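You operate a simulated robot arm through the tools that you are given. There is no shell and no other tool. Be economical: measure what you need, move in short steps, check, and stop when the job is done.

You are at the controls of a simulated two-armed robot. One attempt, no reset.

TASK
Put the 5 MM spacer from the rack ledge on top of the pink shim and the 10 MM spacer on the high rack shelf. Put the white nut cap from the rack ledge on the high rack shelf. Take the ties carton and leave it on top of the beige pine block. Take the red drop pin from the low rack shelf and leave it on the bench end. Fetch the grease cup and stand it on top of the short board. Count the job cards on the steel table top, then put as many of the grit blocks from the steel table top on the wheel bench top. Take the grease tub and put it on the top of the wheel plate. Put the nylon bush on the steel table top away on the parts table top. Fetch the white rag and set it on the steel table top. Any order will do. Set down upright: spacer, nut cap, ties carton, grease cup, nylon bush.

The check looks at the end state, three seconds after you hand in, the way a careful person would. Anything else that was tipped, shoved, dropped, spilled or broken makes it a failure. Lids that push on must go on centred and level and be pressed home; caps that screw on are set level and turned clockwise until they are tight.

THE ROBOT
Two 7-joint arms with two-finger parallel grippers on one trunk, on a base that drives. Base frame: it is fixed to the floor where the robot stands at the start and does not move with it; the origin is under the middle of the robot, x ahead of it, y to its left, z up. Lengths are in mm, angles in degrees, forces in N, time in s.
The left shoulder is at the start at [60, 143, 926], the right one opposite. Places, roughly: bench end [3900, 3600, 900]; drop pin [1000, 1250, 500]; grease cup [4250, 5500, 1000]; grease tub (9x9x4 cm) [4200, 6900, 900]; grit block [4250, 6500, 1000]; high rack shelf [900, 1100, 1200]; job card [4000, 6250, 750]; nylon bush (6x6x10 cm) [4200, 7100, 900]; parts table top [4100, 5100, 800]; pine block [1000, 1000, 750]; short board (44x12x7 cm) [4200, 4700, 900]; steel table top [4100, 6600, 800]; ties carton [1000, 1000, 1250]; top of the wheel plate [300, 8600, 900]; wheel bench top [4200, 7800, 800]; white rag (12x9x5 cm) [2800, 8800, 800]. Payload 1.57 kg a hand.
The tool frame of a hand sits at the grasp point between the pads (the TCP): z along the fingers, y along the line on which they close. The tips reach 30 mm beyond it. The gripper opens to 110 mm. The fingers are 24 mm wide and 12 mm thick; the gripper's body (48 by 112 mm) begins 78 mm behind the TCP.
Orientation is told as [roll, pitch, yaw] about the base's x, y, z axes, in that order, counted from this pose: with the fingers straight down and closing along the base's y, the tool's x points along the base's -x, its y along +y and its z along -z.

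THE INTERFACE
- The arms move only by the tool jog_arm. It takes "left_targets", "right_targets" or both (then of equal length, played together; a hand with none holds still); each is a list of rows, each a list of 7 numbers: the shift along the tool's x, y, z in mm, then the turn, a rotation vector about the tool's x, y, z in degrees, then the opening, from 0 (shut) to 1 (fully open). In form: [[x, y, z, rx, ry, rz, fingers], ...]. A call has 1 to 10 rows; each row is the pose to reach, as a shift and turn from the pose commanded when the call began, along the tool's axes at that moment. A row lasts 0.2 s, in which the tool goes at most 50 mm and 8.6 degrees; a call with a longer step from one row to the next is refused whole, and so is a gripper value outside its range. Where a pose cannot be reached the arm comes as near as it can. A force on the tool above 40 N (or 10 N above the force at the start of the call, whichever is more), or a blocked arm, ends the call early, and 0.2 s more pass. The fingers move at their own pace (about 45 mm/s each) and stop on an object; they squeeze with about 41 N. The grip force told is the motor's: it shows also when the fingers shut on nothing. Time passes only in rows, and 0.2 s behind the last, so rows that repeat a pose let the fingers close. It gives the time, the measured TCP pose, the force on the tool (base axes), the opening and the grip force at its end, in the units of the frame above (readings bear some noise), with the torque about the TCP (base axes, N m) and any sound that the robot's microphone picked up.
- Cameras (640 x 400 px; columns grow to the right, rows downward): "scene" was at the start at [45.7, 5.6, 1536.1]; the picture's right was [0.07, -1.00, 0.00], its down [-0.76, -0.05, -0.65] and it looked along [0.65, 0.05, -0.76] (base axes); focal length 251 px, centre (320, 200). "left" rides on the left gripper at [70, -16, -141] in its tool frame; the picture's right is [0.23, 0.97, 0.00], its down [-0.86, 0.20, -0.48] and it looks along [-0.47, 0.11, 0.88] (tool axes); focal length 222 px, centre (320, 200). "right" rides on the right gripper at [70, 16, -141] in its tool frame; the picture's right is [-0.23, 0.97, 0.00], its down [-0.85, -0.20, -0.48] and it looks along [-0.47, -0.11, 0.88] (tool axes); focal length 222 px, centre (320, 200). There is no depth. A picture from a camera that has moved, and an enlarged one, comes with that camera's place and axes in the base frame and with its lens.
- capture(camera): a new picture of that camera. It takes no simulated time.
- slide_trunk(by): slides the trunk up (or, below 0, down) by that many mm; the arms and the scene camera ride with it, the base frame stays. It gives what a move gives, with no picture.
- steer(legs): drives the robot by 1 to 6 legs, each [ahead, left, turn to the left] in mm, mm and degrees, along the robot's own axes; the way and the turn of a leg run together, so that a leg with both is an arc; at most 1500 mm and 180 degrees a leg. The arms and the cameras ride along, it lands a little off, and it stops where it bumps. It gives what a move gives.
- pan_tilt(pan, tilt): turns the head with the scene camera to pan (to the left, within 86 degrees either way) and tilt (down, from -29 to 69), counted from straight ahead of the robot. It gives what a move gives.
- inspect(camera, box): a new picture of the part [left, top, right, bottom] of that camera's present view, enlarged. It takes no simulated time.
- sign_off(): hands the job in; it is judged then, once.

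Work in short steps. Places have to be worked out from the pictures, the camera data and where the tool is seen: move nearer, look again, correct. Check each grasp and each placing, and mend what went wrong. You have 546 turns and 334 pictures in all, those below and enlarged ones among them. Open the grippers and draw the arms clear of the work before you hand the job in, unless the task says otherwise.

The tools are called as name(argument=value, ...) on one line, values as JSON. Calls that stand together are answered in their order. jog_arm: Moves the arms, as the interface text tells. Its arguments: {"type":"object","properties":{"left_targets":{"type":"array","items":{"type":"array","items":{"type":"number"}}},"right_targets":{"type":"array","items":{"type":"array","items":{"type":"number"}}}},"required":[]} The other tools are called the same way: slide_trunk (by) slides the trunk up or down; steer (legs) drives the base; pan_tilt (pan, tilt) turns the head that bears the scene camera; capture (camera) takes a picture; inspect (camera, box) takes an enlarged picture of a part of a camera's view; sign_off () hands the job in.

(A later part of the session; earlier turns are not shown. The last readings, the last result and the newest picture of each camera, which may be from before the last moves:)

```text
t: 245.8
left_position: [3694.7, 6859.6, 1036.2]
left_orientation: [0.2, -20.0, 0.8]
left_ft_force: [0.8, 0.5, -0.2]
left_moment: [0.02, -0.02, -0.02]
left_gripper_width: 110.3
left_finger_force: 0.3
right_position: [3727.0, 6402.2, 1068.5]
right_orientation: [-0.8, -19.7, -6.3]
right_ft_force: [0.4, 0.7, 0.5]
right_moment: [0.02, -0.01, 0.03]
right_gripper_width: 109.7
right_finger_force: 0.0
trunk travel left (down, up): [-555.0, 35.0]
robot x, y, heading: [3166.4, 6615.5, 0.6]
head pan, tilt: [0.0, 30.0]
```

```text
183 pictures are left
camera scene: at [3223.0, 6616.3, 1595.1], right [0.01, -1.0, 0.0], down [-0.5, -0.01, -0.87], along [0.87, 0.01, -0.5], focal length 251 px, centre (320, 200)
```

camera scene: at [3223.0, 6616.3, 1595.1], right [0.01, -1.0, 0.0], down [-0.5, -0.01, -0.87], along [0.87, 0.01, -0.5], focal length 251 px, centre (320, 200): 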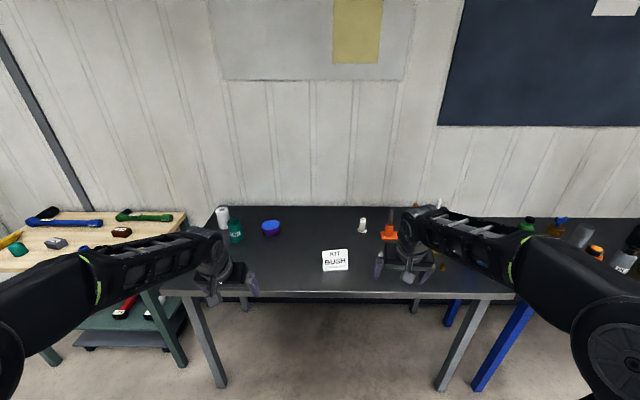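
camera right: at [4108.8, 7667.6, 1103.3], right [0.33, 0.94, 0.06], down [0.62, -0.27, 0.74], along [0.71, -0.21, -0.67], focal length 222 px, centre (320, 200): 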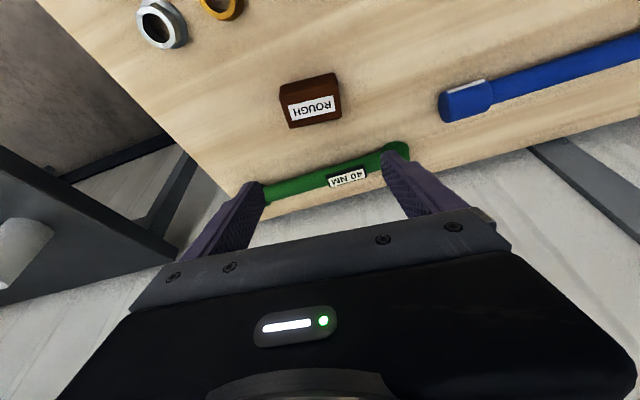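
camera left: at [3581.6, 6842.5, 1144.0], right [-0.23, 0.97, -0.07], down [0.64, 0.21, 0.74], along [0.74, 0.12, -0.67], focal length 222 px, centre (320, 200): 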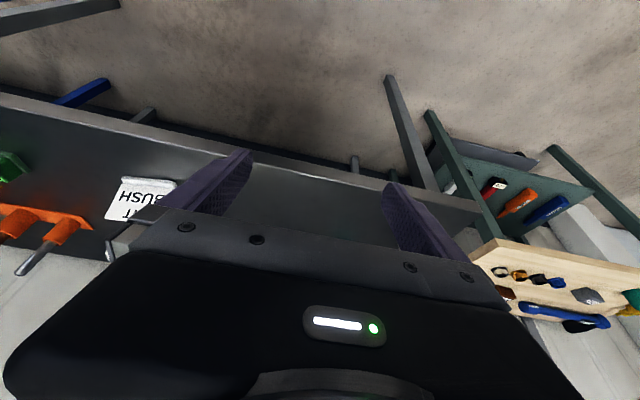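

I drive forward 350 and view the tub from the left hand.

steer(legs=[[345, 0, -0.6]])

capture(camera="left")

capture(camera="scene")

```text
t: 248.1
left_position: [4038.6, 6857.4, 1036.2]
left_orientation: [0.2, -19.9, -0.1]
left_ft_force: [-0.3, 0.3, -0.1]
left_moment: [-0.03, 0.05, 0.02]
left_gripper_width: 110.0
left_finger_force: 0.1
right_position: [4065.8, 6397.4, 1068.2]
right_orientation: [-0.8, -19.7, -7.0]
right_ft_force: [0.3, -0.3, -0.7]
right_moment: [-0.01, 0.0, -0.03]
right_gripper_width: 110.2
right_finger_force: 0.1
trunk travel left (down, up): [-555.0, 35.0]
robot x, y, heading: [3510.8, 6615.1, 0.1]
head pan, tilt: [0.0, 30.0]
```

```text
182 pictures are left
camera left: at [3926.3, 6840.1, 1143.3], right [-0.21, 0.97, -0.07], down [0.64, 0.2, 0.74], along [0.74, 0.11, -0.67], focal length 222 px, centre (320, 200)
```

left: 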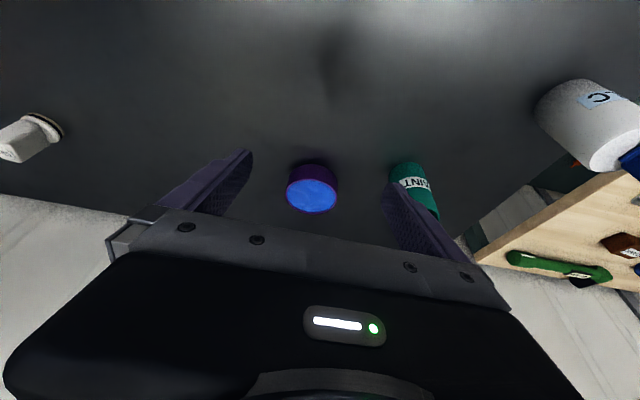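

```text
181 pictures are left
camera scene: at [3565.6, 6618.1, 1595.0], right [0.0, -1.0, 0.0], down [-0.5, 0.0, -0.87], along [0.87, 0.0, -0.5], focal length 251 px, centre (320, 200)
```

scene: 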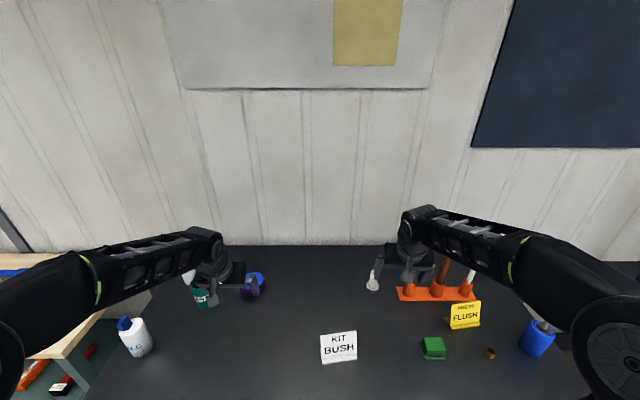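

The tub is at about [4197,6864], rim z≈890. I close in by 85 mm and lower the left hand over it.

steer(legs=[[85, 0, 0]])

jog_arm(left_targets=[[-12, 2, 31, 0, 0, 0, 1], [-24, 4, 62, 0, 0, 0, 1], [-35, 6, 93, 0, 0, 0, 1], [-35, 6, 93, 0, 0, 0, 1]])

capture(camera="left")

```text
t: 249.2
left_position: [4122.6, 6856.2, 1034.2]
left_orientation: [0.1, -20.0, -0.1]
left_ft_force: [0.4, 0.1, -0.5]
left_moment: [0.01, 0.05, -0.02]
left_gripper_width: 110.2
left_finger_force: 0.0
right_position: [4150.6, 6397.7, 1067.2]
right_orientation: [-0.8, -19.6, -6.9]
right_ft_force: [0.2, -0.1, -0.2]
right_moment: [0.0, 0.01, 0.02]
right_gripper_width: 110.2
right_finger_force: 0.0
trunk travel left (down, up): [-555.0, 35.0]
robot x, y, heading: [3588.9, 6617.6, 0.3]
head pan, tilt: [0.0, 30.0]
```

```text
t: 250.2
left_position: [4186.3, 6862.0, 958.2]
left_orientation: [0.3, -20.0, 0.0]
left_ft_force: [-1.0, 0.8, 0.6]
left_moment: [0.01, -0.01, -0.01]
left_gripper_width: 109.9
left_finger_force: 0.0
right_position: [4149.0, 6398.7, 1068.9]
right_orientation: [-0.7, -19.6, -6.9]
right_ft_force: [-0.1, -1.0, 0.1]
right_moment: [0.0, -0.01, -0.01]
right_gripper_width: 109.8
right_finger_force: 0.0
trunk travel left (down, up): [-555.0, 35.0]
robot x, y, heading: [3591.5, 6616.7, 0.1]
head pan, tilt: [0.0, 30.0]
```

```text
180 pictures are left
camera left: at [4073.6, 6847.2, 1067.2], right [-0.21, 0.97, -0.08], down [0.64, 0.2, 0.74], along [0.74, 0.11, -0.67], focal length 222 px, centre (320, 200)
```

left: 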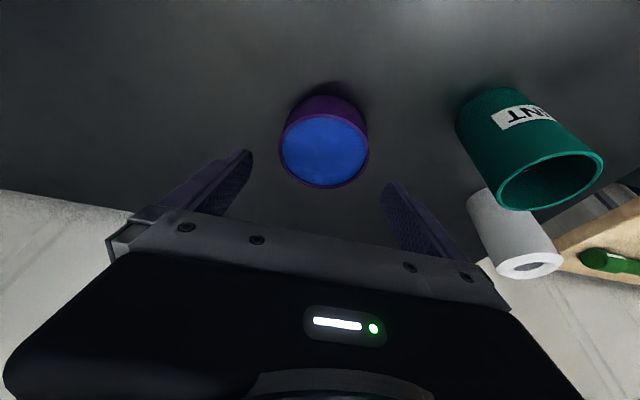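

Aligned within a few mm. I descend around the tub.

jog_arm(left_targets=[[5, 1, 23, 0, 0, 0, 1], [11, 3, 47, 0, 0, 0, 1], [15, 3, 62, 0, 0, 0, 1], [17, 3, 70, 0, 0, 0, 1], [17, 3, 70, 0, 0, 0, 1]])

capture(camera="left")

```text
t: 251.4
left_position: [4194.5, 6865.5, 888.5]
left_orientation: [0.2, -20.0, 0.0]
left_ft_force: [-0.1, -0.8, -0.2]
left_moment: [-0.02, 0.01, 0.0]
left_gripper_width: 110.2
left_finger_force: 0.1
right_position: [4149.6, 6398.8, 1067.5]
right_orientation: [-0.8, -19.7, -7.0]
right_ft_force: [-0.1, -0.6, -0.3]
right_moment: [0.0, 0.04, 0.02]
right_gripper_width: 110.1
right_finger_force: 0.0
trunk travel left (down, up): [-555.0, 35.0]
robot x, y, heading: [3593.2, 6617.9, 0.2]
head pan, tilt: [0.0, 30.0]
```

```text
179 pictures are left
camera left: at [4082.0, 6850.2, 996.0], right [-0.21, 0.97, -0.07], down [0.64, 0.2, 0.74], along [0.74, 0.11, -0.67], focal length 222 px, centre (320, 200)
```

left: 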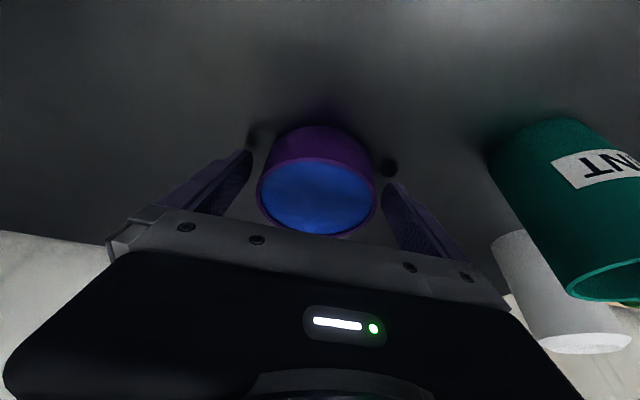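

Centred. I close gently and lift level.

jog_arm(left_targets=[[0, 0, 0, 0, 0, 0, 0.85], [0, 0, 0, 0, 0, 0, 0.6], [0, 0, 0, 0, 0, 0, 0.3], [0, 0, 0, 0, 0, 0, 0], [0, 0, 0, 0, 0, 0, 0], [0, 0, 0, 0, 0, 0, 0]])

jog_arm(left_targets=[[-2, 0, -5, 0, 0, 0, 0], [-5, 0, -14, 0, 0, 0, 0], [-12, 0, -33, 0, 0, 0, 0], [-22, 0, -61, 0, 0, 0, 0], [-34, 0, -94, 0, 0, 0, 0], [-44, 0, -122, 0, 0, 0, 0], [-50, 0, -138, 0, 0, 0, 0]])

capture(camera="left")

```text
t: 252.8
left_position: [4194.0, 6866.3, 888.4]
left_orientation: [0.2, -19.9, 0.0]
left_ft_force: [0.2, -0.7, 0.1]
left_moment: [-0.19, 0.02, -0.02]
left_gripper_width: 89.2
left_finger_force: 41.1
right_position: [4148.1, 6399.0, 1067.7]
right_orientation: [-0.9, -19.8, -6.9]
right_ft_force: [0.7, -0.3, 0.0]
right_moment: [0.0, -0.01, 0.04]
right_gripper_width: 109.8
right_finger_force: 0.0
trunk travel left (down, up): [-555.0, 35.0]
robot x, y, heading: [3588.5, 6617.3, 0.0]
head pan, tilt: [0.0, 30.0]
```

```text
t: 254.4
left_position: [4194.2, 6864.0, 1036.6]
left_orientation: [0.1, -19.9, -0.1]
left_ft_force: [0.1, 0.4, -4.5]
left_moment: [0.04, 0.02, 0.0]
left_gripper_width: 89.1
left_finger_force: 41.3
right_position: [4149.3, 6397.3, 1069.0]
right_orientation: [-0.8, -19.7, -6.9]
right_ft_force: [0.7, 0.7, 0.3]
right_moment: [0.03, -0.03, 0.0]
right_gripper_width: 109.9
right_finger_force: 0.1
trunk travel left (down, up): [-555.0, 35.0]
robot x, y, heading: [3589.2, 6616.0, 0.2]
head pan, tilt: [0.0, 30.0]
```

```text
178 pictures are left
camera left: at [4082.2, 6849.3, 1143.9], right [-0.21, 0.97, -0.07], down [0.64, 0.2, 0.74], along [0.74, 0.11, -0.67], focal length 222 px, centre (320, 200)
```

left: 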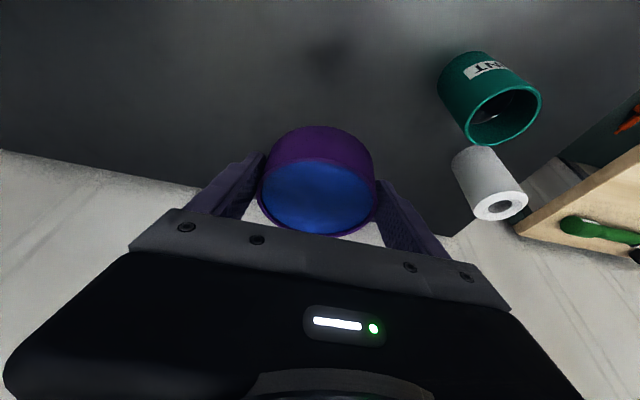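

The tub is held level (bottom 38 below the TCP). I back off and look toward the wheel plate and the rag.

steer(legs=[[-700, 0, 0]])

pan_tilt(pan=86, tilt=12)

capture(camera="scene")

```text
t: 258.2
left_position: [3496.8, 6863.8, 1035.6]
left_orientation: [0.2, -20.0, -0.3]
left_ft_force: [-0.9, 0.0, -4.1]
left_moment: [0.0, 0.05, -0.01]
left_gripper_width: 89.1
left_finger_force: 40.2
right_position: [3449.6, 6396.4, 1069.5]
right_orientation: [-0.8, -19.8, -7.1]
right_ft_force: [-0.9, 1.1, -0.5]
right_moment: [-0.01, -0.03, 0.0]
right_gripper_width: 109.9
right_finger_force: 0.1
trunk travel left (down, up): [-555.0, 35.0]
robot x, y, heading: [2891.7, 6620.9, 0.0]
head pan, tilt: [0.0, 30.0]
```

```text
t: 259.8
left_position: [3496.4, 6863.3, 1035.1]
left_orientation: [0.2, -19.9, -0.2]
left_ft_force: [-0.3, -0.3, -4.5]
left_moment: [-0.03, 0.05, 0.0]
left_gripper_width: 89.1
left_finger_force: 41.2
right_position: [3450.7, 6397.2, 1067.5]
right_orientation: [-0.7, -19.7, -7.1]
right_ft_force: [-0.8, -0.4, -0.2]
right_moment: [0.0, 0.02, -0.02]
right_gripper_width: 110.0
right_finger_force: 0.0
trunk travel left (down, up): [-555.0, 35.0]
robot x, y, heading: [2893.7, 6615.3, -0.1]
head pan, tilt: [85.9, 12.0]
```

```text
177 pictures are left
camera scene: at [2867.0, 6711.1, 1624.1], right [1.0, -0.07, 0.0], down [-0.02, -0.21, -0.98], along [0.07, 0.98, -0.21], focal length 251 px, centre (320, 200)
```

scene: 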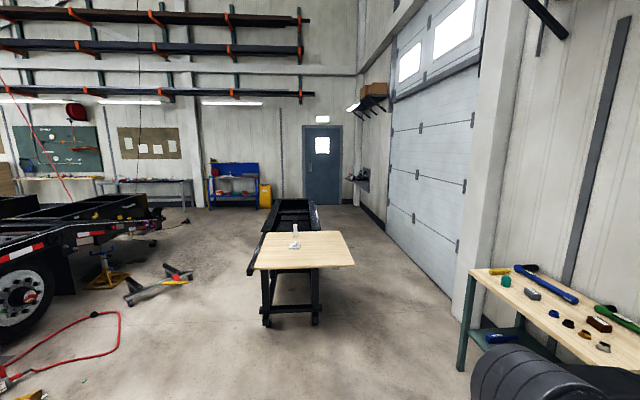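

I zoom on the trailer and the table with the rag.

inspect(camera="scene", box=[0, 150, 220, 340])

inspect(camera="scene", box=[230, 190, 370, 290])

```text
2.11 times, centred on (110, 245) of scene
camera zoom: at [2867.0, 6711.1, 1624.1], right [1.0, -0.07, 0.0], down [-0.02, -0.21, -0.98], along [0.07, 0.98, -0.21], focal length 528 px, centre (762, 105)
```

zoom: 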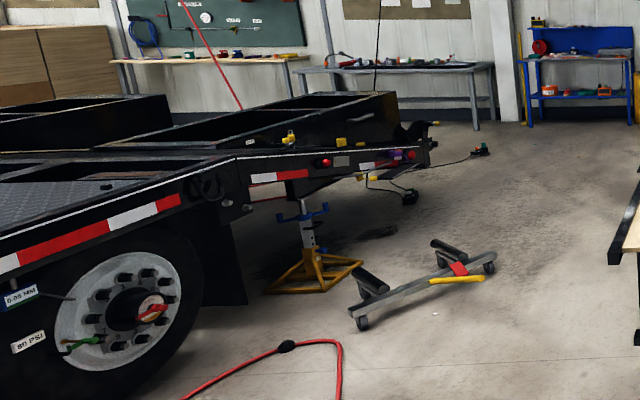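

```text
4.00 times, centred on (300, 240) of scene
camera zoom: at [2867.0, 6711.1, 1624.1], right [1.0, -0.07, 0.0], down [-0.02, -0.21, -0.98], along [0.07, 0.98, -0.21], focal length 1004 px, centre (400, 40)
```

zoom: 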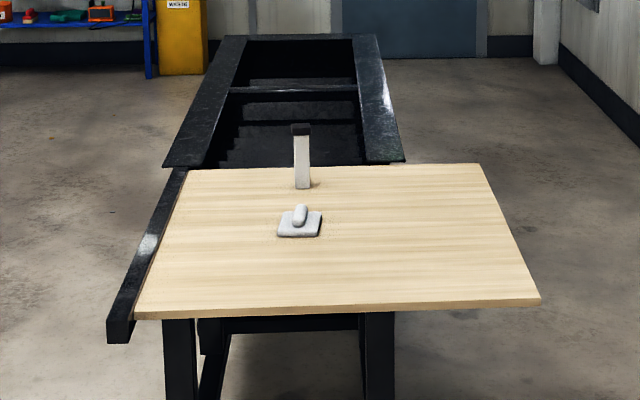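

The checker-plate deck over the trailer wheel matches the wheel plate's coordinates. I turn the robot 90° left here and look at it properly.

steer(legs=[[-200, 0, 0], [0, 0, 90]])

pan_tilt(pan=45, tilt=15)

capture(camera="scene")

```text
t: 265.2
left_position: [2449.5, 7224.5, 1035.6]
left_orientation: [0.2, -19.9, 89.4]
left_ft_force: [-0.3, -0.3, -3.7]
left_moment: [-0.07, -0.01, 0.02]
left_gripper_width: 89.3
left_finger_force: 41.4
right_position: [2916.2, 7176.6, 1067.8]
right_orientation: [-0.8, -19.7, 82.5]
right_ft_force: [0.3, 0.1, -0.1]
right_moment: [-0.01, -0.03, -0.03]
right_gripper_width: 110.0
right_finger_force: 0.0
trunk travel left (down, up): [-555.0, 35.0]
robot x, y, heading: [2693.2, 6614.3, 89.6]
head pan, tilt: [85.9, 12.0]
```

```text
t: 266.3
left_position: [2450.5, 7225.3, 1035.7]
left_orientation: [0.2, -19.9, 89.5]
left_ft_force: [-0.7, 0.0, -4.5]
left_moment: [-0.04, 0.03, 0.02]
left_gripper_width: 89.2
left_finger_force: 40.6
right_position: [2916.6, 7175.4, 1069.3]
right_orientation: [-0.8, -19.7, 82.5]
right_ft_force: [0.1, 0.5, -0.4]
right_moment: [-0.01, -0.01, 0.02]
right_gripper_width: 110.1
right_finger_force: 0.0
trunk travel left (down, up): [-555.0, 35.0]
robot x, y, heading: [2693.1, 6619.4, 89.5]
head pan, tilt: [45.0, 15.0]
```

```text
174 pictures are left
camera scene: at [2623.7, 6655.3, 1619.2], right [0.71, 0.7, 0.0], down [0.18, -0.18, -0.97], along [-0.68, 0.69, -0.26], focal length 251 px, centre (320, 200)
```

scene: 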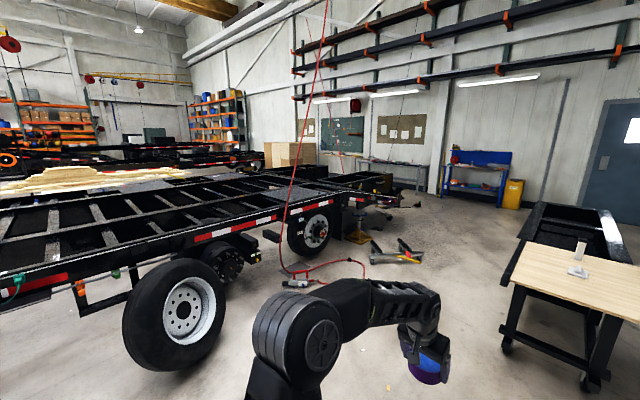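

I zoom in on the plate area.

inspect(camera="scene", box=[180, 150, 420, 310])

```text
2.50 times, centred on (300, 230) of scene
camera zoom: at [2623.7, 6655.3, 1619.2], right [0.71, 0.7, 0.0], down [0.18, -0.18, -0.97], along [-0.68, 0.69, -0.26], focal length 628 px, centre (370, 125)
```

zoom: 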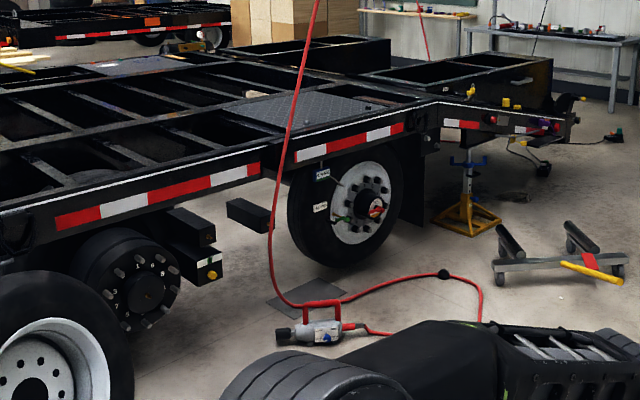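

The plate lies at about x -50…590, y 8290…8890 behind a side rail at x≈685, with a red hose and a tool on the floor east of it. I turn to face -x, move to about [1800,7950], and look again before going closer.

steer(legs=[[0, 0, 90.3], [900, 0, 0], [0, -1300, 0]])

pan_tilt(pan=-20, tilt=25)

capture(camera="scene")

```text
t: 281.1
left_position: [1188.1, 7690.2, 1035.7]
left_orientation: [0.1, -19.8, 179.5]
left_ft_force: [0.1, -0.1, -4.4]
left_moment: [0.0, -0.05, -0.02]
left_gripper_width: 89.3
left_finger_force: 40.8
right_position: [1235.3, 8156.6, 1067.9]
right_orientation: [-0.8, -19.7, 172.7]
right_ft_force: [0.0, -0.2, -0.4]
right_moment: [-0.01, 0.01, 0.02]
right_gripper_width: 109.8
right_finger_force: 0.0
trunk travel left (down, up): [-555.0, 35.0]
robot x, y, heading: [1793.9, 7932.7, 180.0]
head pan, tilt: [45.0, 15.0]
```

```text
t: 282.4
left_position: [1187.0, 7691.3, 1035.4]
left_orientation: [0.2, -19.9, 179.6]
left_ft_force: [-0.4, 0.2, -3.9]
left_moment: [0.04, -0.05, -0.01]
left_gripper_width: 89.0
left_finger_force: 41.8
right_position: [1235.7, 8157.2, 1068.6]
right_orientation: [-0.7, -19.7, 172.8]
right_ft_force: [0.2, 0.3, 0.6]
right_moment: [-0.01, 0.0, -0.01]
right_gripper_width: 110.3
right_finger_force: 0.0
trunk travel left (down, up): [-555.0, 35.0]
robot x, y, heading: [1793.0, 7933.8, 179.8]
head pan, tilt: [-20.0, 25.0]
```

```text
172 pictures are left
camera scene: at [1735.5, 7965.7, 1603.0], right [0.35, 0.94, 0.0], down [0.4, -0.15, -0.91], along [-0.85, 0.31, -0.42], focal length 251 px, centre (320, 200)
```

scene: 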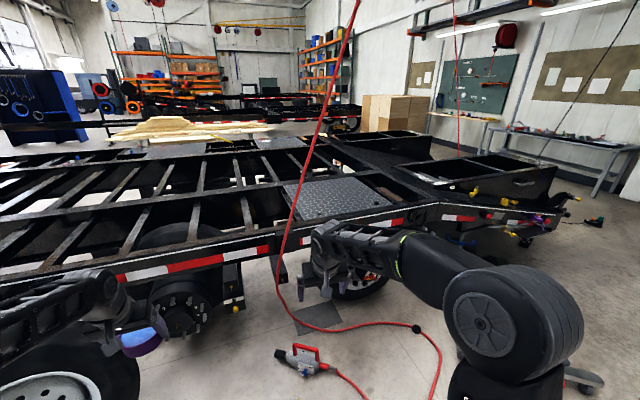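

The hose hangs slantwise near the plate's corner. I need an exact map of the floor hose before choosing an approach, so I look down more steeply.

pan_tilt(pan=-30, tilt=45)

capture(camera="scene")

capture(camera="right")

```text
t: 283.3
left_position: [1188.5, 7690.7, 1035.1]
left_orientation: [0.2, -19.9, 179.6]
left_ft_force: [0.0, -0.6, -4.6]
left_moment: [-0.02, -0.05, 0.0]
left_gripper_width: 89.1
left_finger_force: 40.9
right_position: [1235.6, 8156.7, 1069.6]
right_orientation: [-0.8, -19.7, 172.8]
right_ft_force: [0.1, -0.1, 0.1]
right_moment: [-0.01, -0.04, -0.01]
right_gripper_width: 109.7
right_finger_force: 0.0
trunk travel left (down, up): [-555.0, 35.0]
robot x, y, heading: [1793.7, 7931.2, 179.7]
head pan, tilt: [-30.0, 45.0]
```

```text
171 pictures are left
camera scene: at [1751.7, 7974.9, 1572.5], right [0.5, 0.86, 0.0], down [0.61, -0.36, -0.71], along [-0.61, 0.36, -0.71], focal length 251 px, centre (320, 200)
```

scene: 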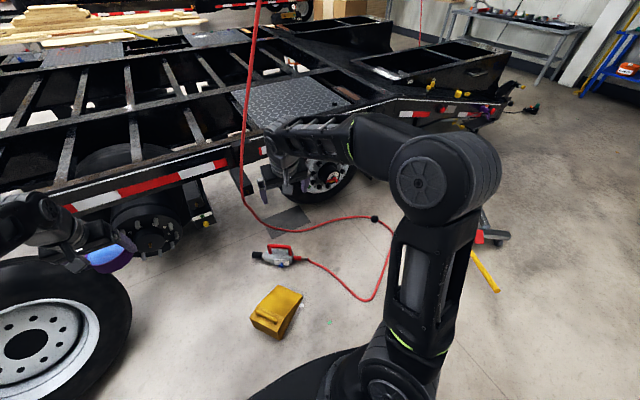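

```text
170 pictures are left
camera right: at [1345.8, 8124.1, 1178.3], right [-0.34, -0.94, 0.06], down [-0.61, 0.27, 0.74], along [-0.71, 0.21, -0.67], focal length 222 px, centre (320, 200)
```

right: 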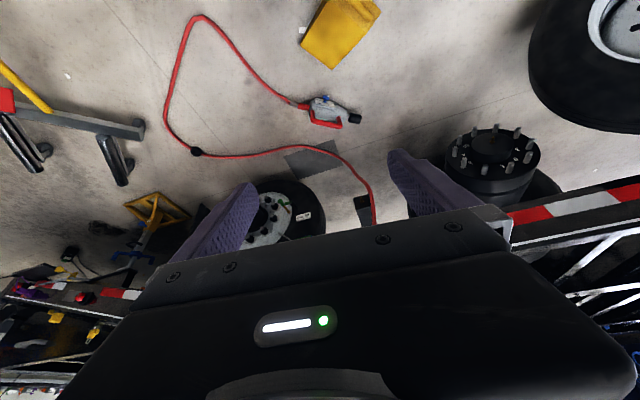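

A chock, a tool and the creeper surround the spot; the only free line to the plate is straight from the east at y≈8780, crossing just the thin hose. I tuck the right hand in and drive there cautiously, in short legs.

jog_arm(right_targets=[[40, 0, -20, 0, 0, 0, 0.5], [80, 0, -40, 0, 0, 0, 0.5], [120, 0, -60, 0, 0, 0, 0.5], [160, 0, -80, 0, 0, 0, 0.5], [200, 0, -100, 0, 0, 0, 0.5]])

steer(legs=[[0, -850, 0.3]])

pan_tilt(pan=0, tilt=45)

capture(camera="scene")

```text
t: 284.5
left_position: [1188.6, 7689.9, 1035.1]
left_orientation: [0.2, -20.0, 179.6]
left_ft_force: [0.1, -0.2, -4.5]
left_moment: [0.0, -0.07, -0.01]
left_gripper_width: 88.8
left_finger_force: 40.9
right_position: [1457.5, 8127.6, 1096.5]
right_orientation: [-0.7, -19.8, 172.7]
right_ft_force: [0.2, 0.7, 0.6]
right_moment: [0.01, 0.03, -0.01]
right_gripper_width: 55.1
right_finger_force: 0.0
trunk travel left (down, up): [-555.0, 35.0]
robot x, y, heading: [1793.9, 7936.1, 179.6]
head pan, tilt: [-30.0, 45.0]
```

```text
t: 289.0
left_position: [1189.7, 8534.8, 1035.5]
left_orientation: [0.3, -19.9, 179.8]
left_ft_force: [0.5, -0.2, -3.8]
left_moment: [-0.03, -0.06, 0.0]
left_gripper_width: 88.9
left_finger_force: 40.9
right_position: [1456.0, 8973.8, 1094.8]
right_orientation: [-0.7, -19.7, 173.0]
right_ft_force: [0.0, 0.1, 1.0]
right_moment: [-0.02, -0.01, -0.01]
right_gripper_width: 54.8
right_finger_force: 0.0
trunk travel left (down, up): [-555.0, 35.0]
robot x, y, heading: [1797.7, 8778.3, 179.9]
head pan, tilt: [-30.0, 45.0]
```

```text
t: 289.9
left_position: [1190.6, 8534.3, 1034.9]
left_orientation: [0.3, -19.8, 179.8]
left_ft_force: [-0.2, 0.6, -4.8]
left_moment: [0.01, -0.04, -0.02]
left_gripper_width: 89.1
left_finger_force: 40.8
right_position: [1457.1, 8972.3, 1095.5]
right_orientation: [-0.9, -19.7, 172.9]
right_ft_force: [0.4, -0.5, 0.4]
right_moment: [0.01, 0.03, -0.04]
right_gripper_width: 55.1
right_finger_force: 0.2
trunk travel left (down, up): [-555.0, 35.0]
robot x, y, heading: [1795.3, 8778.8, 180.2]
head pan, tilt: [0.0, 45.0]
```

```text
169 pictures are left
camera scene: at [1743.0, 8780.3, 1572.4], right [0.0, 1.0, 0.0], down [0.71, 0.0, -0.71], along [-0.71, 0.0, -0.71], focal length 251 px, centre (320, 200)
```

scene: 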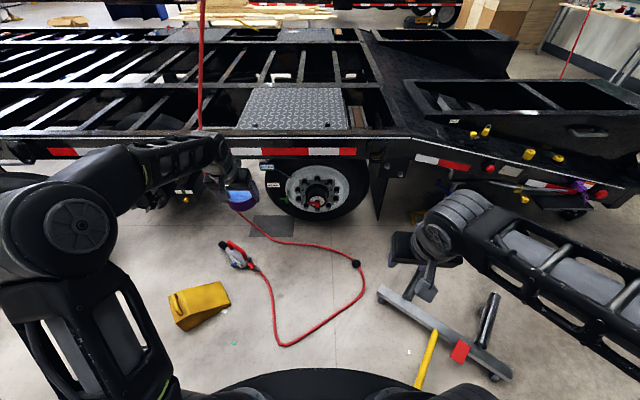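

The corridor is clear except for the thin hose. The plate spans x -66…515, y 8333…8942. I drive forward in steps, watching for a bump.

steer(legs=[[300, 0, 0]])

capture(camera="scene")

```text
t: 291.9
left_position: [894.2, 8535.4, 1034.4]
left_orientation: [0.1, -19.8, 179.9]
left_ft_force: [-0.4, 0.2, -3.6]
left_moment: [0.03, -0.06, 0.0]
left_gripper_width: 89.1
left_finger_force: 40.7
right_position: [1159.6, 8971.9, 1095.2]
right_orientation: [-0.8, -19.7, 173.0]
right_ft_force: [-0.9, 0.4, 0.0]
right_moment: [-0.03, -0.02, -0.04]
right_gripper_width: 55.0
right_finger_force: 0.1
trunk travel left (down, up): [-555.0, 35.0]
robot x, y, heading: [1500.4, 8783.1, -180.0]
head pan, tilt: [0.0, 45.0]
```

```text
168 pictures are left
camera scene: at [1444.8, 8780.2, 1572.4], right [0.0, 1.0, 0.0], down [0.71, 0.0, -0.71], along [-0.71, 0.0, -0.71], focal length 251 px, centre (320, 200)
```

scene: 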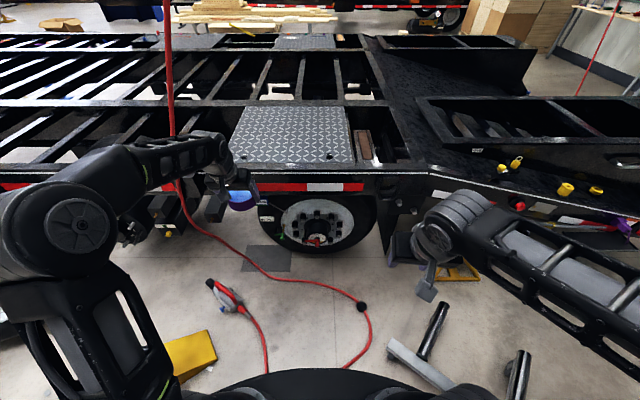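

No bump; the hose stays as it was. I continue forward.

steer(legs=[[240, 0, 0]])

steer(legs=[[195, 0, 0]])

capture(camera="left")

capture(camera="scene")

```text
t: 293.7
left_position: [656.4, 8531.0, 1034.5]
left_orientation: [0.2, -19.8, -180.0]
left_ft_force: [-0.3, 0.5, -4.4]
left_moment: [0.01, -0.09, 0.03]
left_gripper_width: 88.8
left_finger_force: 40.9
right_position: [919.0, 8969.5, 1094.5]
right_orientation: [-0.8, -19.7, 173.2]
right_ft_force: [-1.0, -0.7, -0.5]
right_moment: [-0.02, -0.02, -0.02]
right_gripper_width: 54.9
right_finger_force: 0.1
trunk travel left (down, up): [-555.0, 35.0]
robot x, y, heading: [1258.8, 8778.8, -179.9]
head pan, tilt: [0.0, 45.0]
```

```text
t: 295.3
left_position: [462.1, 8530.6, 1034.9]
left_orientation: [0.3, -19.9, -179.9]
left_ft_force: [-0.5, -0.5, -5.4]
left_moment: [-0.03, -0.09, -0.02]
left_gripper_width: 88.8
left_finger_force: 41.0
right_position: [726.9, 8970.1, 1093.8]
right_orientation: [-0.8, -19.5, 173.2]
right_ft_force: [0.3, 0.2, 0.1]
right_moment: [0.02, -0.03, -0.02]
right_gripper_width: 55.0
right_finger_force: 0.1
trunk travel left (down, up): [-555.0, 35.0]
robot x, y, heading: [1068.7, 8777.2, -179.7]
head pan, tilt: [0.0, 45.0]
```

```text
167 pictures are left
camera left: at [576.8, 8547.7, 1142.5], right [0.22, -0.97, -0.07], down [-0.64, -0.2, 0.74], along [-0.74, -0.11, -0.67], focal length 222 px, centre (320, 200)
```

left: 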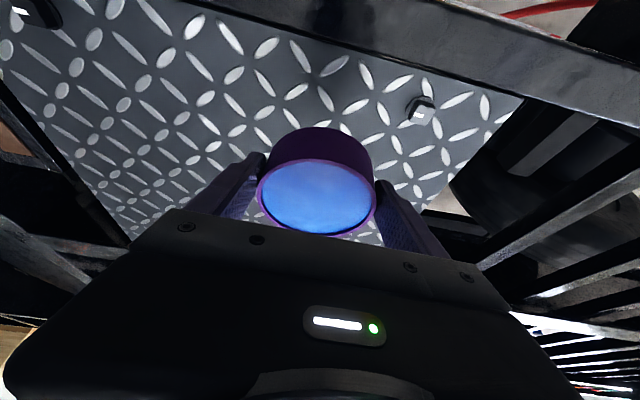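

```text
166 pictures are left
camera scene: at [1012.5, 8778.8, 1572.4], right [0.0, 1.0, 0.0], down [0.71, 0.0, -0.71], along [-0.71, 0.0, -0.71], focal length 251 px, centre (320, 200)
```

scene: 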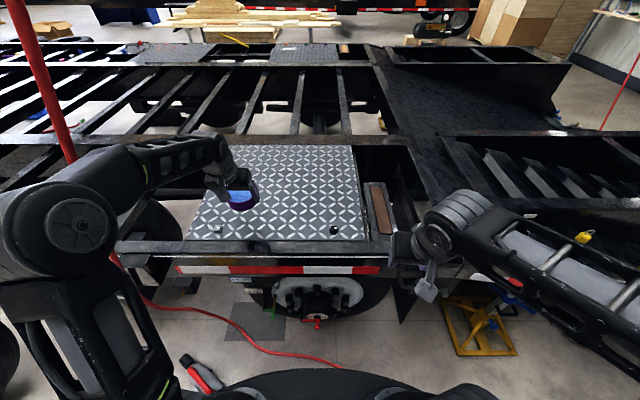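

The tub is above bare plate, clear of the bolts. I move 25 deeper and lower.

steer(legs=[[25, 0, 0]])

jog_arm(left_targets=[[12, 0, 33, 0, 0, 0, 0], [24, 0, 66, 0, 0, 0, 0], [32, 0, 87, 0, 0, 0, 0], [34, 0, 93, 0, 0, 0, 0], [35, 0, 97, 0, 0, 0, 0], [36, 0, 100, 0, 0, 0, 0], [37, 0, 103, 0, 0, 0, 0]])

```text
t: 296.1
left_position: [437.7, 8530.3, 1033.7]
left_orientation: [0.3, -19.7, -179.9]
left_ft_force: [0.0, 0.1, -4.9]
left_moment: [0.01, -0.1, -0.01]
left_gripper_width: 89.2
left_finger_force: 40.8
right_position: [700.7, 8969.6, 1095.0]
right_orientation: [-0.8, -19.6, 173.3]
right_ft_force: [-0.5, -0.4, -0.4]
right_moment: [0.0, -0.04, 0.02]
right_gripper_width: 54.9
right_finger_force: 0.1
trunk travel left (down, up): [-555.0, 35.0]
robot x, y, heading: [1043.2, 8782.3, -179.7]
head pan, tilt: [0.0, 45.0]
```

```text
t: 297.7
left_position: [437.0, 8530.9, 924.0]
left_orientation: [0.3, -19.7, -180.0]
left_ft_force: [-0.9, 0.5, -4.8]
left_moment: [0.01, -0.07, -0.01]
left_gripper_width: 89.2
left_finger_force: 41.3
right_position: [702.4, 8969.3, 1096.5]
right_orientation: [-0.8, -19.7, 173.2]
right_ft_force: [-0.3, 0.6, -1.0]
right_moment: [-0.02, 0.02, 0.01]
right_gripper_width: 54.9
right_finger_force: 0.1
trunk travel left (down, up): [-555.0, 35.0]
robot x, y, heading: [1044.6, 8779.9, -179.9]
head pan, tilt: [0.0, 45.0]
```

No contact yet (bottom ≈885). I continue in 2 mm steps.

jog_arm(left_targets=[[0.7, 0, 2, 0, 0, 0, 0], [1.4, 0, 4, 0, 0, 0, 0], [2, 0, 5.6, 0, 0, 0, 0], [2.7, 0, 7.5, 0, 0, 0, 0], [3.4, 0, 9.4, 0, 0, 0, 0], [4.1, 0, 11.3, 0, 0, 0, 0], [4.8, 0, 13.2, 0, 0, 0, 0]])

capture(camera="left")

```text
t: 299.3
left_position: [437.6, 8528.6, 916.7]
left_orientation: [0.2, -20.5, -179.8]
left_ft_force: [2.7, -5.6, 38.7]
left_moment: [0.98, 0.55, -0.21]
left_gripper_width: 90.0
left_finger_force: 41.0
right_position: [704.3, 8969.5, 1097.3]
right_orientation: [-0.8, -20.0, 173.2]
right_ft_force: [0.2, 0.4, -0.7]
right_moment: [0.01, 0.0, -0.01]
right_gripper_width: 55.3
right_finger_force: 0.1
trunk travel left (down, up): [-555.0, 35.0]
robot x, y, heading: [1044.3, 8778.3, -179.8]
head pan, tilt: [0.0, 45.0]
```

```text
165 pictures are left
camera left: at [553.8, 8547.4, 1023.0], right [0.22, -0.97, -0.08], down [-0.63, -0.2, 0.75], along [-0.74, -0.11, -0.66], focal length 222 px, centre (320, 200)
```

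left: 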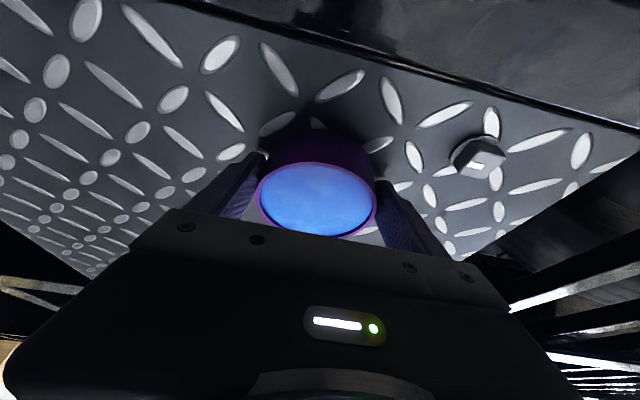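

In contact; I ease the push off by ~4 mm and open.

jog_arm(left_targets=[[-0.7, 0, -2, 0, 0.3, 0, 0], [-1.4, 0, -4, 0, 0.6, 0, 0], [-1.4, 0, -4, 0, 0.6, 0, 0]])

jog_arm(left_targets=[[0, 0, 0, 0, 0, 0, 0.84], [0, 0, 0, 0, 0, 0, 0.9], [0, 0, 0, 0, 0, 0, 1], [0, 0, 0, 0, 0, 0, 1], [-3, 0, -8, 0, 0, 0, 1], [-12, 0, -33, 0, 0, 0, 1], [-25, 0, -70, 0, 0, 0, 1], [-40, 0, -110, 0, 0, 0, 1]])

capture(camera="left")

```text
t: 300.1
left_position: [438.6, 8531.5, 915.6]
left_orientation: [0.2, -19.2, -180.0]
left_ft_force: [-7.0, -1.9, 14.5]
left_moment: [0.41, 1.08, 0.25]
left_gripper_width: 89.0
left_finger_force: 40.9
right_position: [702.2, 8970.8, 1095.1]
right_orientation: [-0.8, -19.7, 173.1]
right_ft_force: [-1.3, 0.3, -0.5]
right_moment: [0.0, 0.03, 0.01]
right_gripper_width: 54.7
right_finger_force: 0.1
trunk travel left (down, up): [-555.0, 35.0]
robot x, y, heading: [1043.2, 8775.5, -179.4]
head pan, tilt: [0.0, 45.0]
```

```text
t: 301.9
left_position: [437.0, 8531.1, 1033.7]
left_orientation: [0.1, -19.3, -180.0]
left_ft_force: [0.7, 0.1, 0.1]
left_moment: [0.02, -0.02, 0.04]
left_gripper_width: 110.1
left_finger_force: 0.0
right_position: [703.0, 8969.3, 1096.2]
right_orientation: [-0.9, -19.7, 173.1]
right_ft_force: [-0.1, 0.4, 1.2]
right_moment: [-0.01, 0.04, 0.0]
right_gripper_width: 54.6
right_finger_force: 0.0
trunk travel left (down, up): [-555.0, 35.0]
robot x, y, heading: [1042.3, 8780.3, -179.9]
head pan, tilt: [0.0, 45.0]
```

```text
164 pictures are left
camera left: at [550.5, 8548.0, 1142.7], right [0.22, -0.97, -0.07], down [-0.65, -0.2, 0.73], along [-0.73, -0.11, -0.68], focal length 222 px, centre (320, 200)
```

left: 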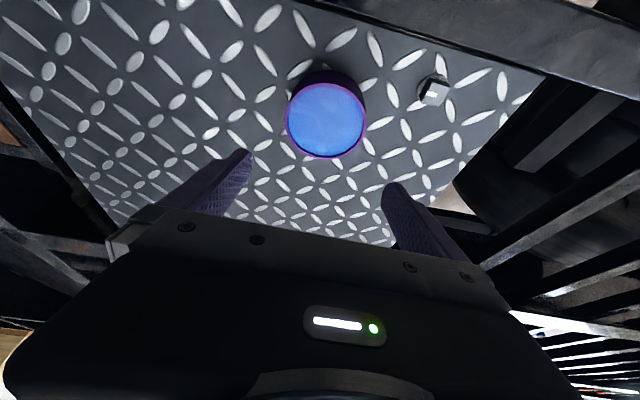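

The tub stands level on the plate. I back straight out, turn around, and check the floor items and the rag.

steer(legs=[[-680, 0, 0], [0, 0, 180]])

pan_tilt(pan=0, tilt=30)

capture(camera="scene")

```text
t: 312.9
left_position: [2336.4, 9015.4, 1032.0]
left_orientation: [0.1, -19.2, -1.5]
left_ft_force: [-0.8, 0.2, 0.1]
left_moment: [-0.02, -0.01, 0.01]
left_gripper_width: 110.1
left_finger_force: 0.1
right_position: [2058.9, 8583.2, 1094.8]
right_orientation: [-0.8, -19.7, -8.4]
right_ft_force: [0.6, 0.1, 0.3]
right_moment: [0.01, -0.02, 0.0]
right_gripper_width: 55.0
right_finger_force: 0.1
trunk travel left (down, up): [-555.0, 35.0]
robot x, y, heading: [1725.6, 8782.7, -1.0]
head pan, tilt: [0.0, 45.0]
```

```text
t: 313.7
left_position: [2335.4, 9014.5, 1032.7]
left_orientation: [0.2, -19.2, -1.6]
left_ft_force: [0.2, 0.9, -0.3]
left_moment: [-0.02, 0.04, 0.01]
left_gripper_width: 110.0
left_finger_force: 0.1
right_position: [2059.3, 8583.6, 1095.6]
right_orientation: [-0.9, -19.7, -8.5]
right_ft_force: [0.5, 0.0, 0.5]
right_moment: [-0.03, 0.0, -0.02]
right_gripper_width: 54.9
right_finger_force: 0.0
trunk travel left (down, up): [-555.0, 35.0]
robot x, y, heading: [1724.5, 8784.2, -1.2]
head pan, tilt: [0.0, 30.0]
```

```text
163 pictures are left
camera scene: at [1782.6, 8782.3, 1595.0], right [-0.02, -1.0, 0.0], down [-0.5, 0.01, -0.87], along [0.87, -0.02, -0.5], focal length 251 px, centre (320, 200)
```

scene: 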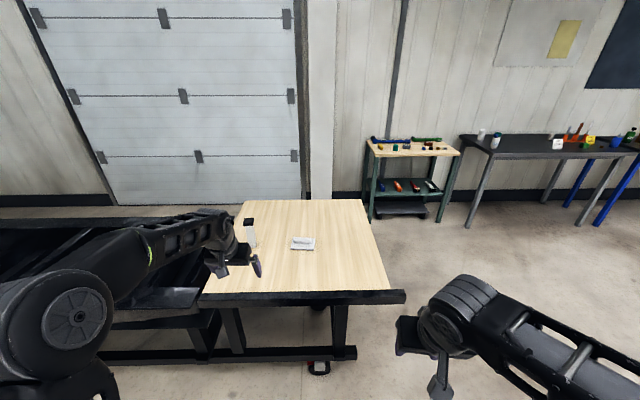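

The rag is at about [2790,8825,770]. I use the left hand: shift right 205 and go forward 430, then look.

steer(legs=[[0, -205, 1.2], [430, 0, 0]])

capture(camera="left")

capture(camera="scene")

```text
t: 317.5
left_position: [2760.3, 8820.7, 1032.4]
left_orientation: [0.2, -19.3, -0.6]
left_ft_force: [1.0, 0.4, 0.2]
left_moment: [0.0, 0.03, 0.0]
left_gripper_width: 110.1
left_finger_force: 0.1
right_position: [2488.7, 8383.1, 1095.4]
right_orientation: [-0.8, -19.7, -7.6]
right_ft_force: [-0.3, -0.3, 0.1]
right_moment: [0.02, 0.03, 0.02]
right_gripper_width: 55.3
right_finger_force: 0.1
trunk travel left (down, up): [-555.0, 35.0]
robot x, y, heading: [2148.1, 8579.9, -0.4]
head pan, tilt: [0.0, 30.0]
```

```text
162 pictures are left
camera left: at [2649.1, 8805.5, 1141.8], right [-0.21, 0.98, -0.07], down [0.65, 0.19, 0.73], along [0.73, 0.1, -0.68], focal length 222 px, centre (320, 200)
```

left: 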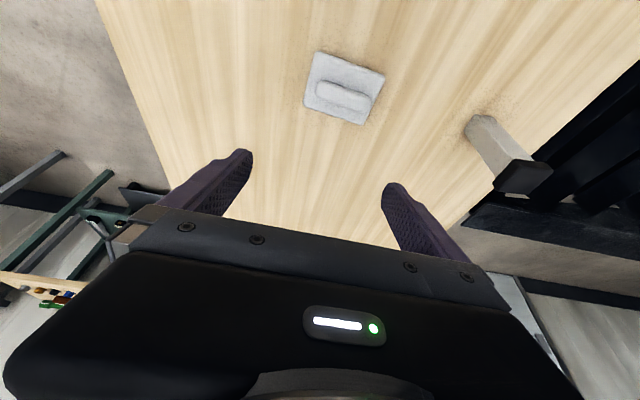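

```text
161 pictures are left
camera scene: at [2210.9, 8578.1, 1595.0], right [-0.01, -1.0, 0.0], down [-0.5, 0.0, -0.87], along [0.87, -0.01, -0.5], focal length 251 px, centre (320, 200)
```

scene: 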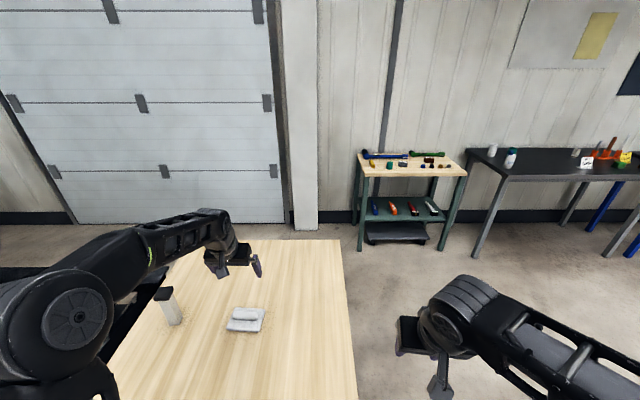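

I zoom on the rag for its shape.

inspect(camera="left", box=[280, 30, 410, 140])

inspect(camera="scene", box=[190, 280, 310, 360])

```text
3.64 times, centred on (345, 85) of left
camera zoom: at [2649.1, 8805.5, 1141.8], right [-0.21, 0.98, -0.07], down [0.65, 0.19, 0.73], along [0.73, 0.1, -0.68], focal length 808 px, centre (229, 618)
```

zoom: 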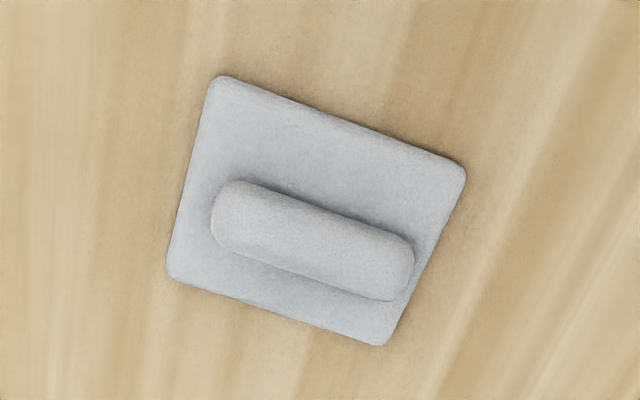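

```text
5.00 times, centred on (250, 320) of scene
camera zoom: at [2210.9, 8578.1, 1595.0], right [-0.01, -1.0, 0.0], down [-0.5, 0.0, -0.87], along [0.87, -0.01, -0.5], focal length 1255 px, centre (670, -400)
```

zoom: 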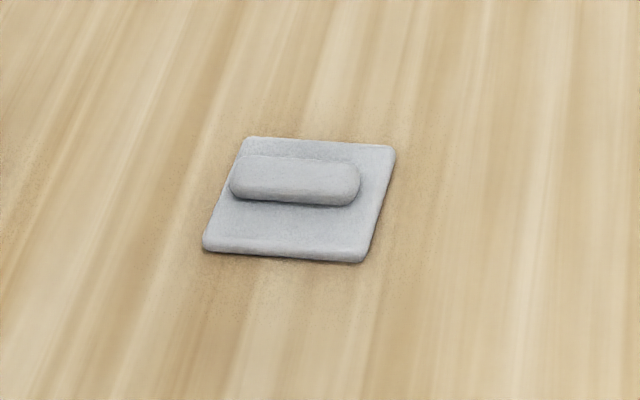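

The rag is a flat pad with a roll on top (roll along y, ~30 mm wide in x). I'll grip the roll across its width with the left hand at yaw -90. I turn the hand now.

jog_arm(left_targets=[[0, 0, 0, 0, 6.5, 0, 0.8], [0, 0, 0, 0, 13, 0, 0.8], [0, 0, 0, 0, 19.3, 0, 0.8]])

jog_arm(left_targets=[[0, 0, 0, 0, 0, 8.5, 0.8], [0, 0, 0, 0, 0, 17, 0.8], [0, 0, 0, 0, 0, 25.5, 0.8], [0, 0, 0, 0, 0, 34, 0.8], [0, 0, 0, 0, 0, 42.5, 0.8], [0, 0, 0, 0, 0, 51, 0.8], [0, 0, 0, 0, 0, 59.5, 0.8], [0, 0, 0, 0, 0, 68, 0.8], [0, 0, 0, 0, 0, 76.5, 0.8], [0, 0, 0, 0, 0, 85, 0.8]])

capture(camera="left")

```text
t: 318.3
left_position: [2760.6, 8819.9, 1033.1]
left_orientation: [0.2, 0.2, -0.5]
left_ft_force: [0.0, 0.1, -0.3]
left_moment: [0.01, 0.01, 0.0]
left_gripper_width: 87.9
left_finger_force: 0.1
right_position: [2490.5, 8384.0, 1095.6]
right_orientation: [-0.8, -19.7, -7.5]
right_ft_force: [-0.2, 0.6, -0.3]
right_moment: [0.01, 0.01, 0.0]
right_gripper_width: 55.1
right_finger_force: 0.2
trunk travel left (down, up): [-555.0, 35.0]
robot x, y, heading: [2148.0, 8581.2, -0.4]
head pan, tilt: [0.0, 30.0]
```

```text
t: 320.5
left_position: [2759.6, 8821.1, 1031.9]
left_orientation: [0.1, 0.2, -85.7]
left_ft_force: [0.5, 0.6, 0.2]
left_moment: [-0.02, 0.0, -0.02]
left_gripper_width: 88.0
left_finger_force: 0.1
right_position: [2488.7, 8384.4, 1095.3]
right_orientation: [-0.8, -19.7, -7.5]
right_ft_force: [0.4, 0.3, -0.3]
right_moment: [0.01, -0.03, 0.0]
right_gripper_width: 55.2
right_finger_force: 0.0
trunk travel left (down, up): [-555.0, 35.0]
robot x, y, heading: [2151.5, 8576.8, -0.6]
head pan, tilt: [0.0, 30.0]
```

```text
158 pictures are left
camera left: at [2739.7, 8888.7, 1173.1], right [0.95, 0.3, 0.0], down [0.26, -0.84, 0.48], along [0.14, -0.45, -0.88], focal length 222 px, centre (320, 200)
```

left: 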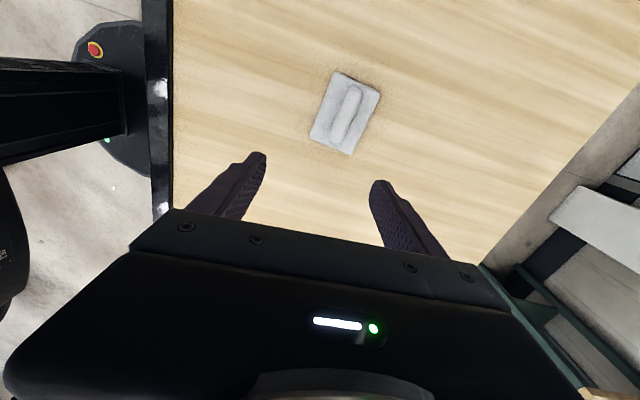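

Good alignment. I move above the roll at [2804,8850] and down to z≈900, then re-measure.

jog_arm(left_targets=[[7, 12, 33, 0, 0, 1, 0.8], [13, 23, 66, 0, 0, 2, 0.8], [20, 35, 99, 0, 0, 3, 0.8], [26, 46, 132, 0, 0, 4, 0.8], [26, 46, 132, 0, 0, 4, 0.8]])

capture(camera="left")

capture(camera="scene")

```text
t: 321.7
left_position: [2802.3, 8849.9, 901.2]
left_orientation: [-0.1, 0.2, -89.7]
left_ft_force: [-0.5, -0.1, -0.7]
left_moment: [0.0, 0.02, 0.0]
left_gripper_width: 88.0
left_finger_force: 0.1
right_position: [2489.4, 8382.8, 1095.4]
right_orientation: [-0.8, -19.8, -7.6]
right_ft_force: [0.7, -0.7, 0.5]
right_moment: [0.0, -0.03, 0.01]
right_gripper_width: 55.1
right_finger_force: 0.0
trunk travel left (down, up): [-555.0, 35.0]
robot x, y, heading: [2152.4, 8577.7, -0.4]
head pan, tilt: [0.0, 30.0]
```

```text
157 pictures are left
camera left: at [2787.5, 8919.8, 1041.5], right [0.97, 0.23, 0.0], down [0.21, -0.86, 0.48], along [0.11, -0.46, -0.88], focal length 222 px, centre (320, 200)
```

left: 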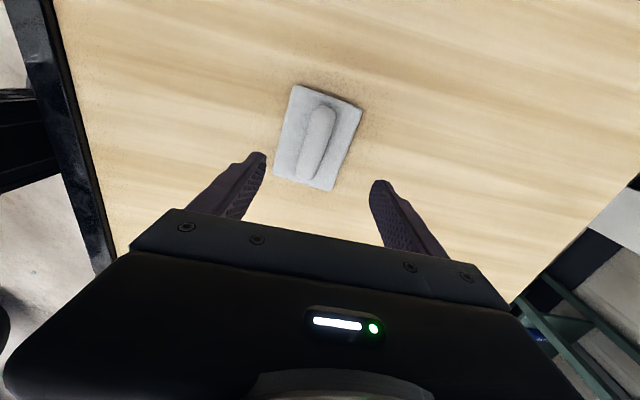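

```text
156 pictures are left
camera scene: at [2209.6, 8577.9, 1595.1], right [-0.01, -1.0, 0.0], down [-0.5, 0.0, -0.87], along [0.87, -0.01, -0.5], focal length 251 px, centre (320, 200)
```

scene: 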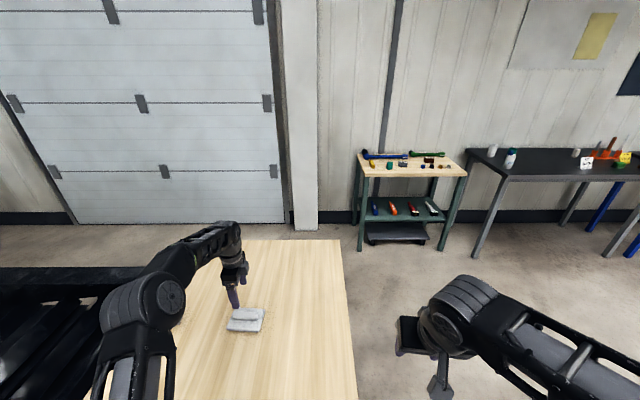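

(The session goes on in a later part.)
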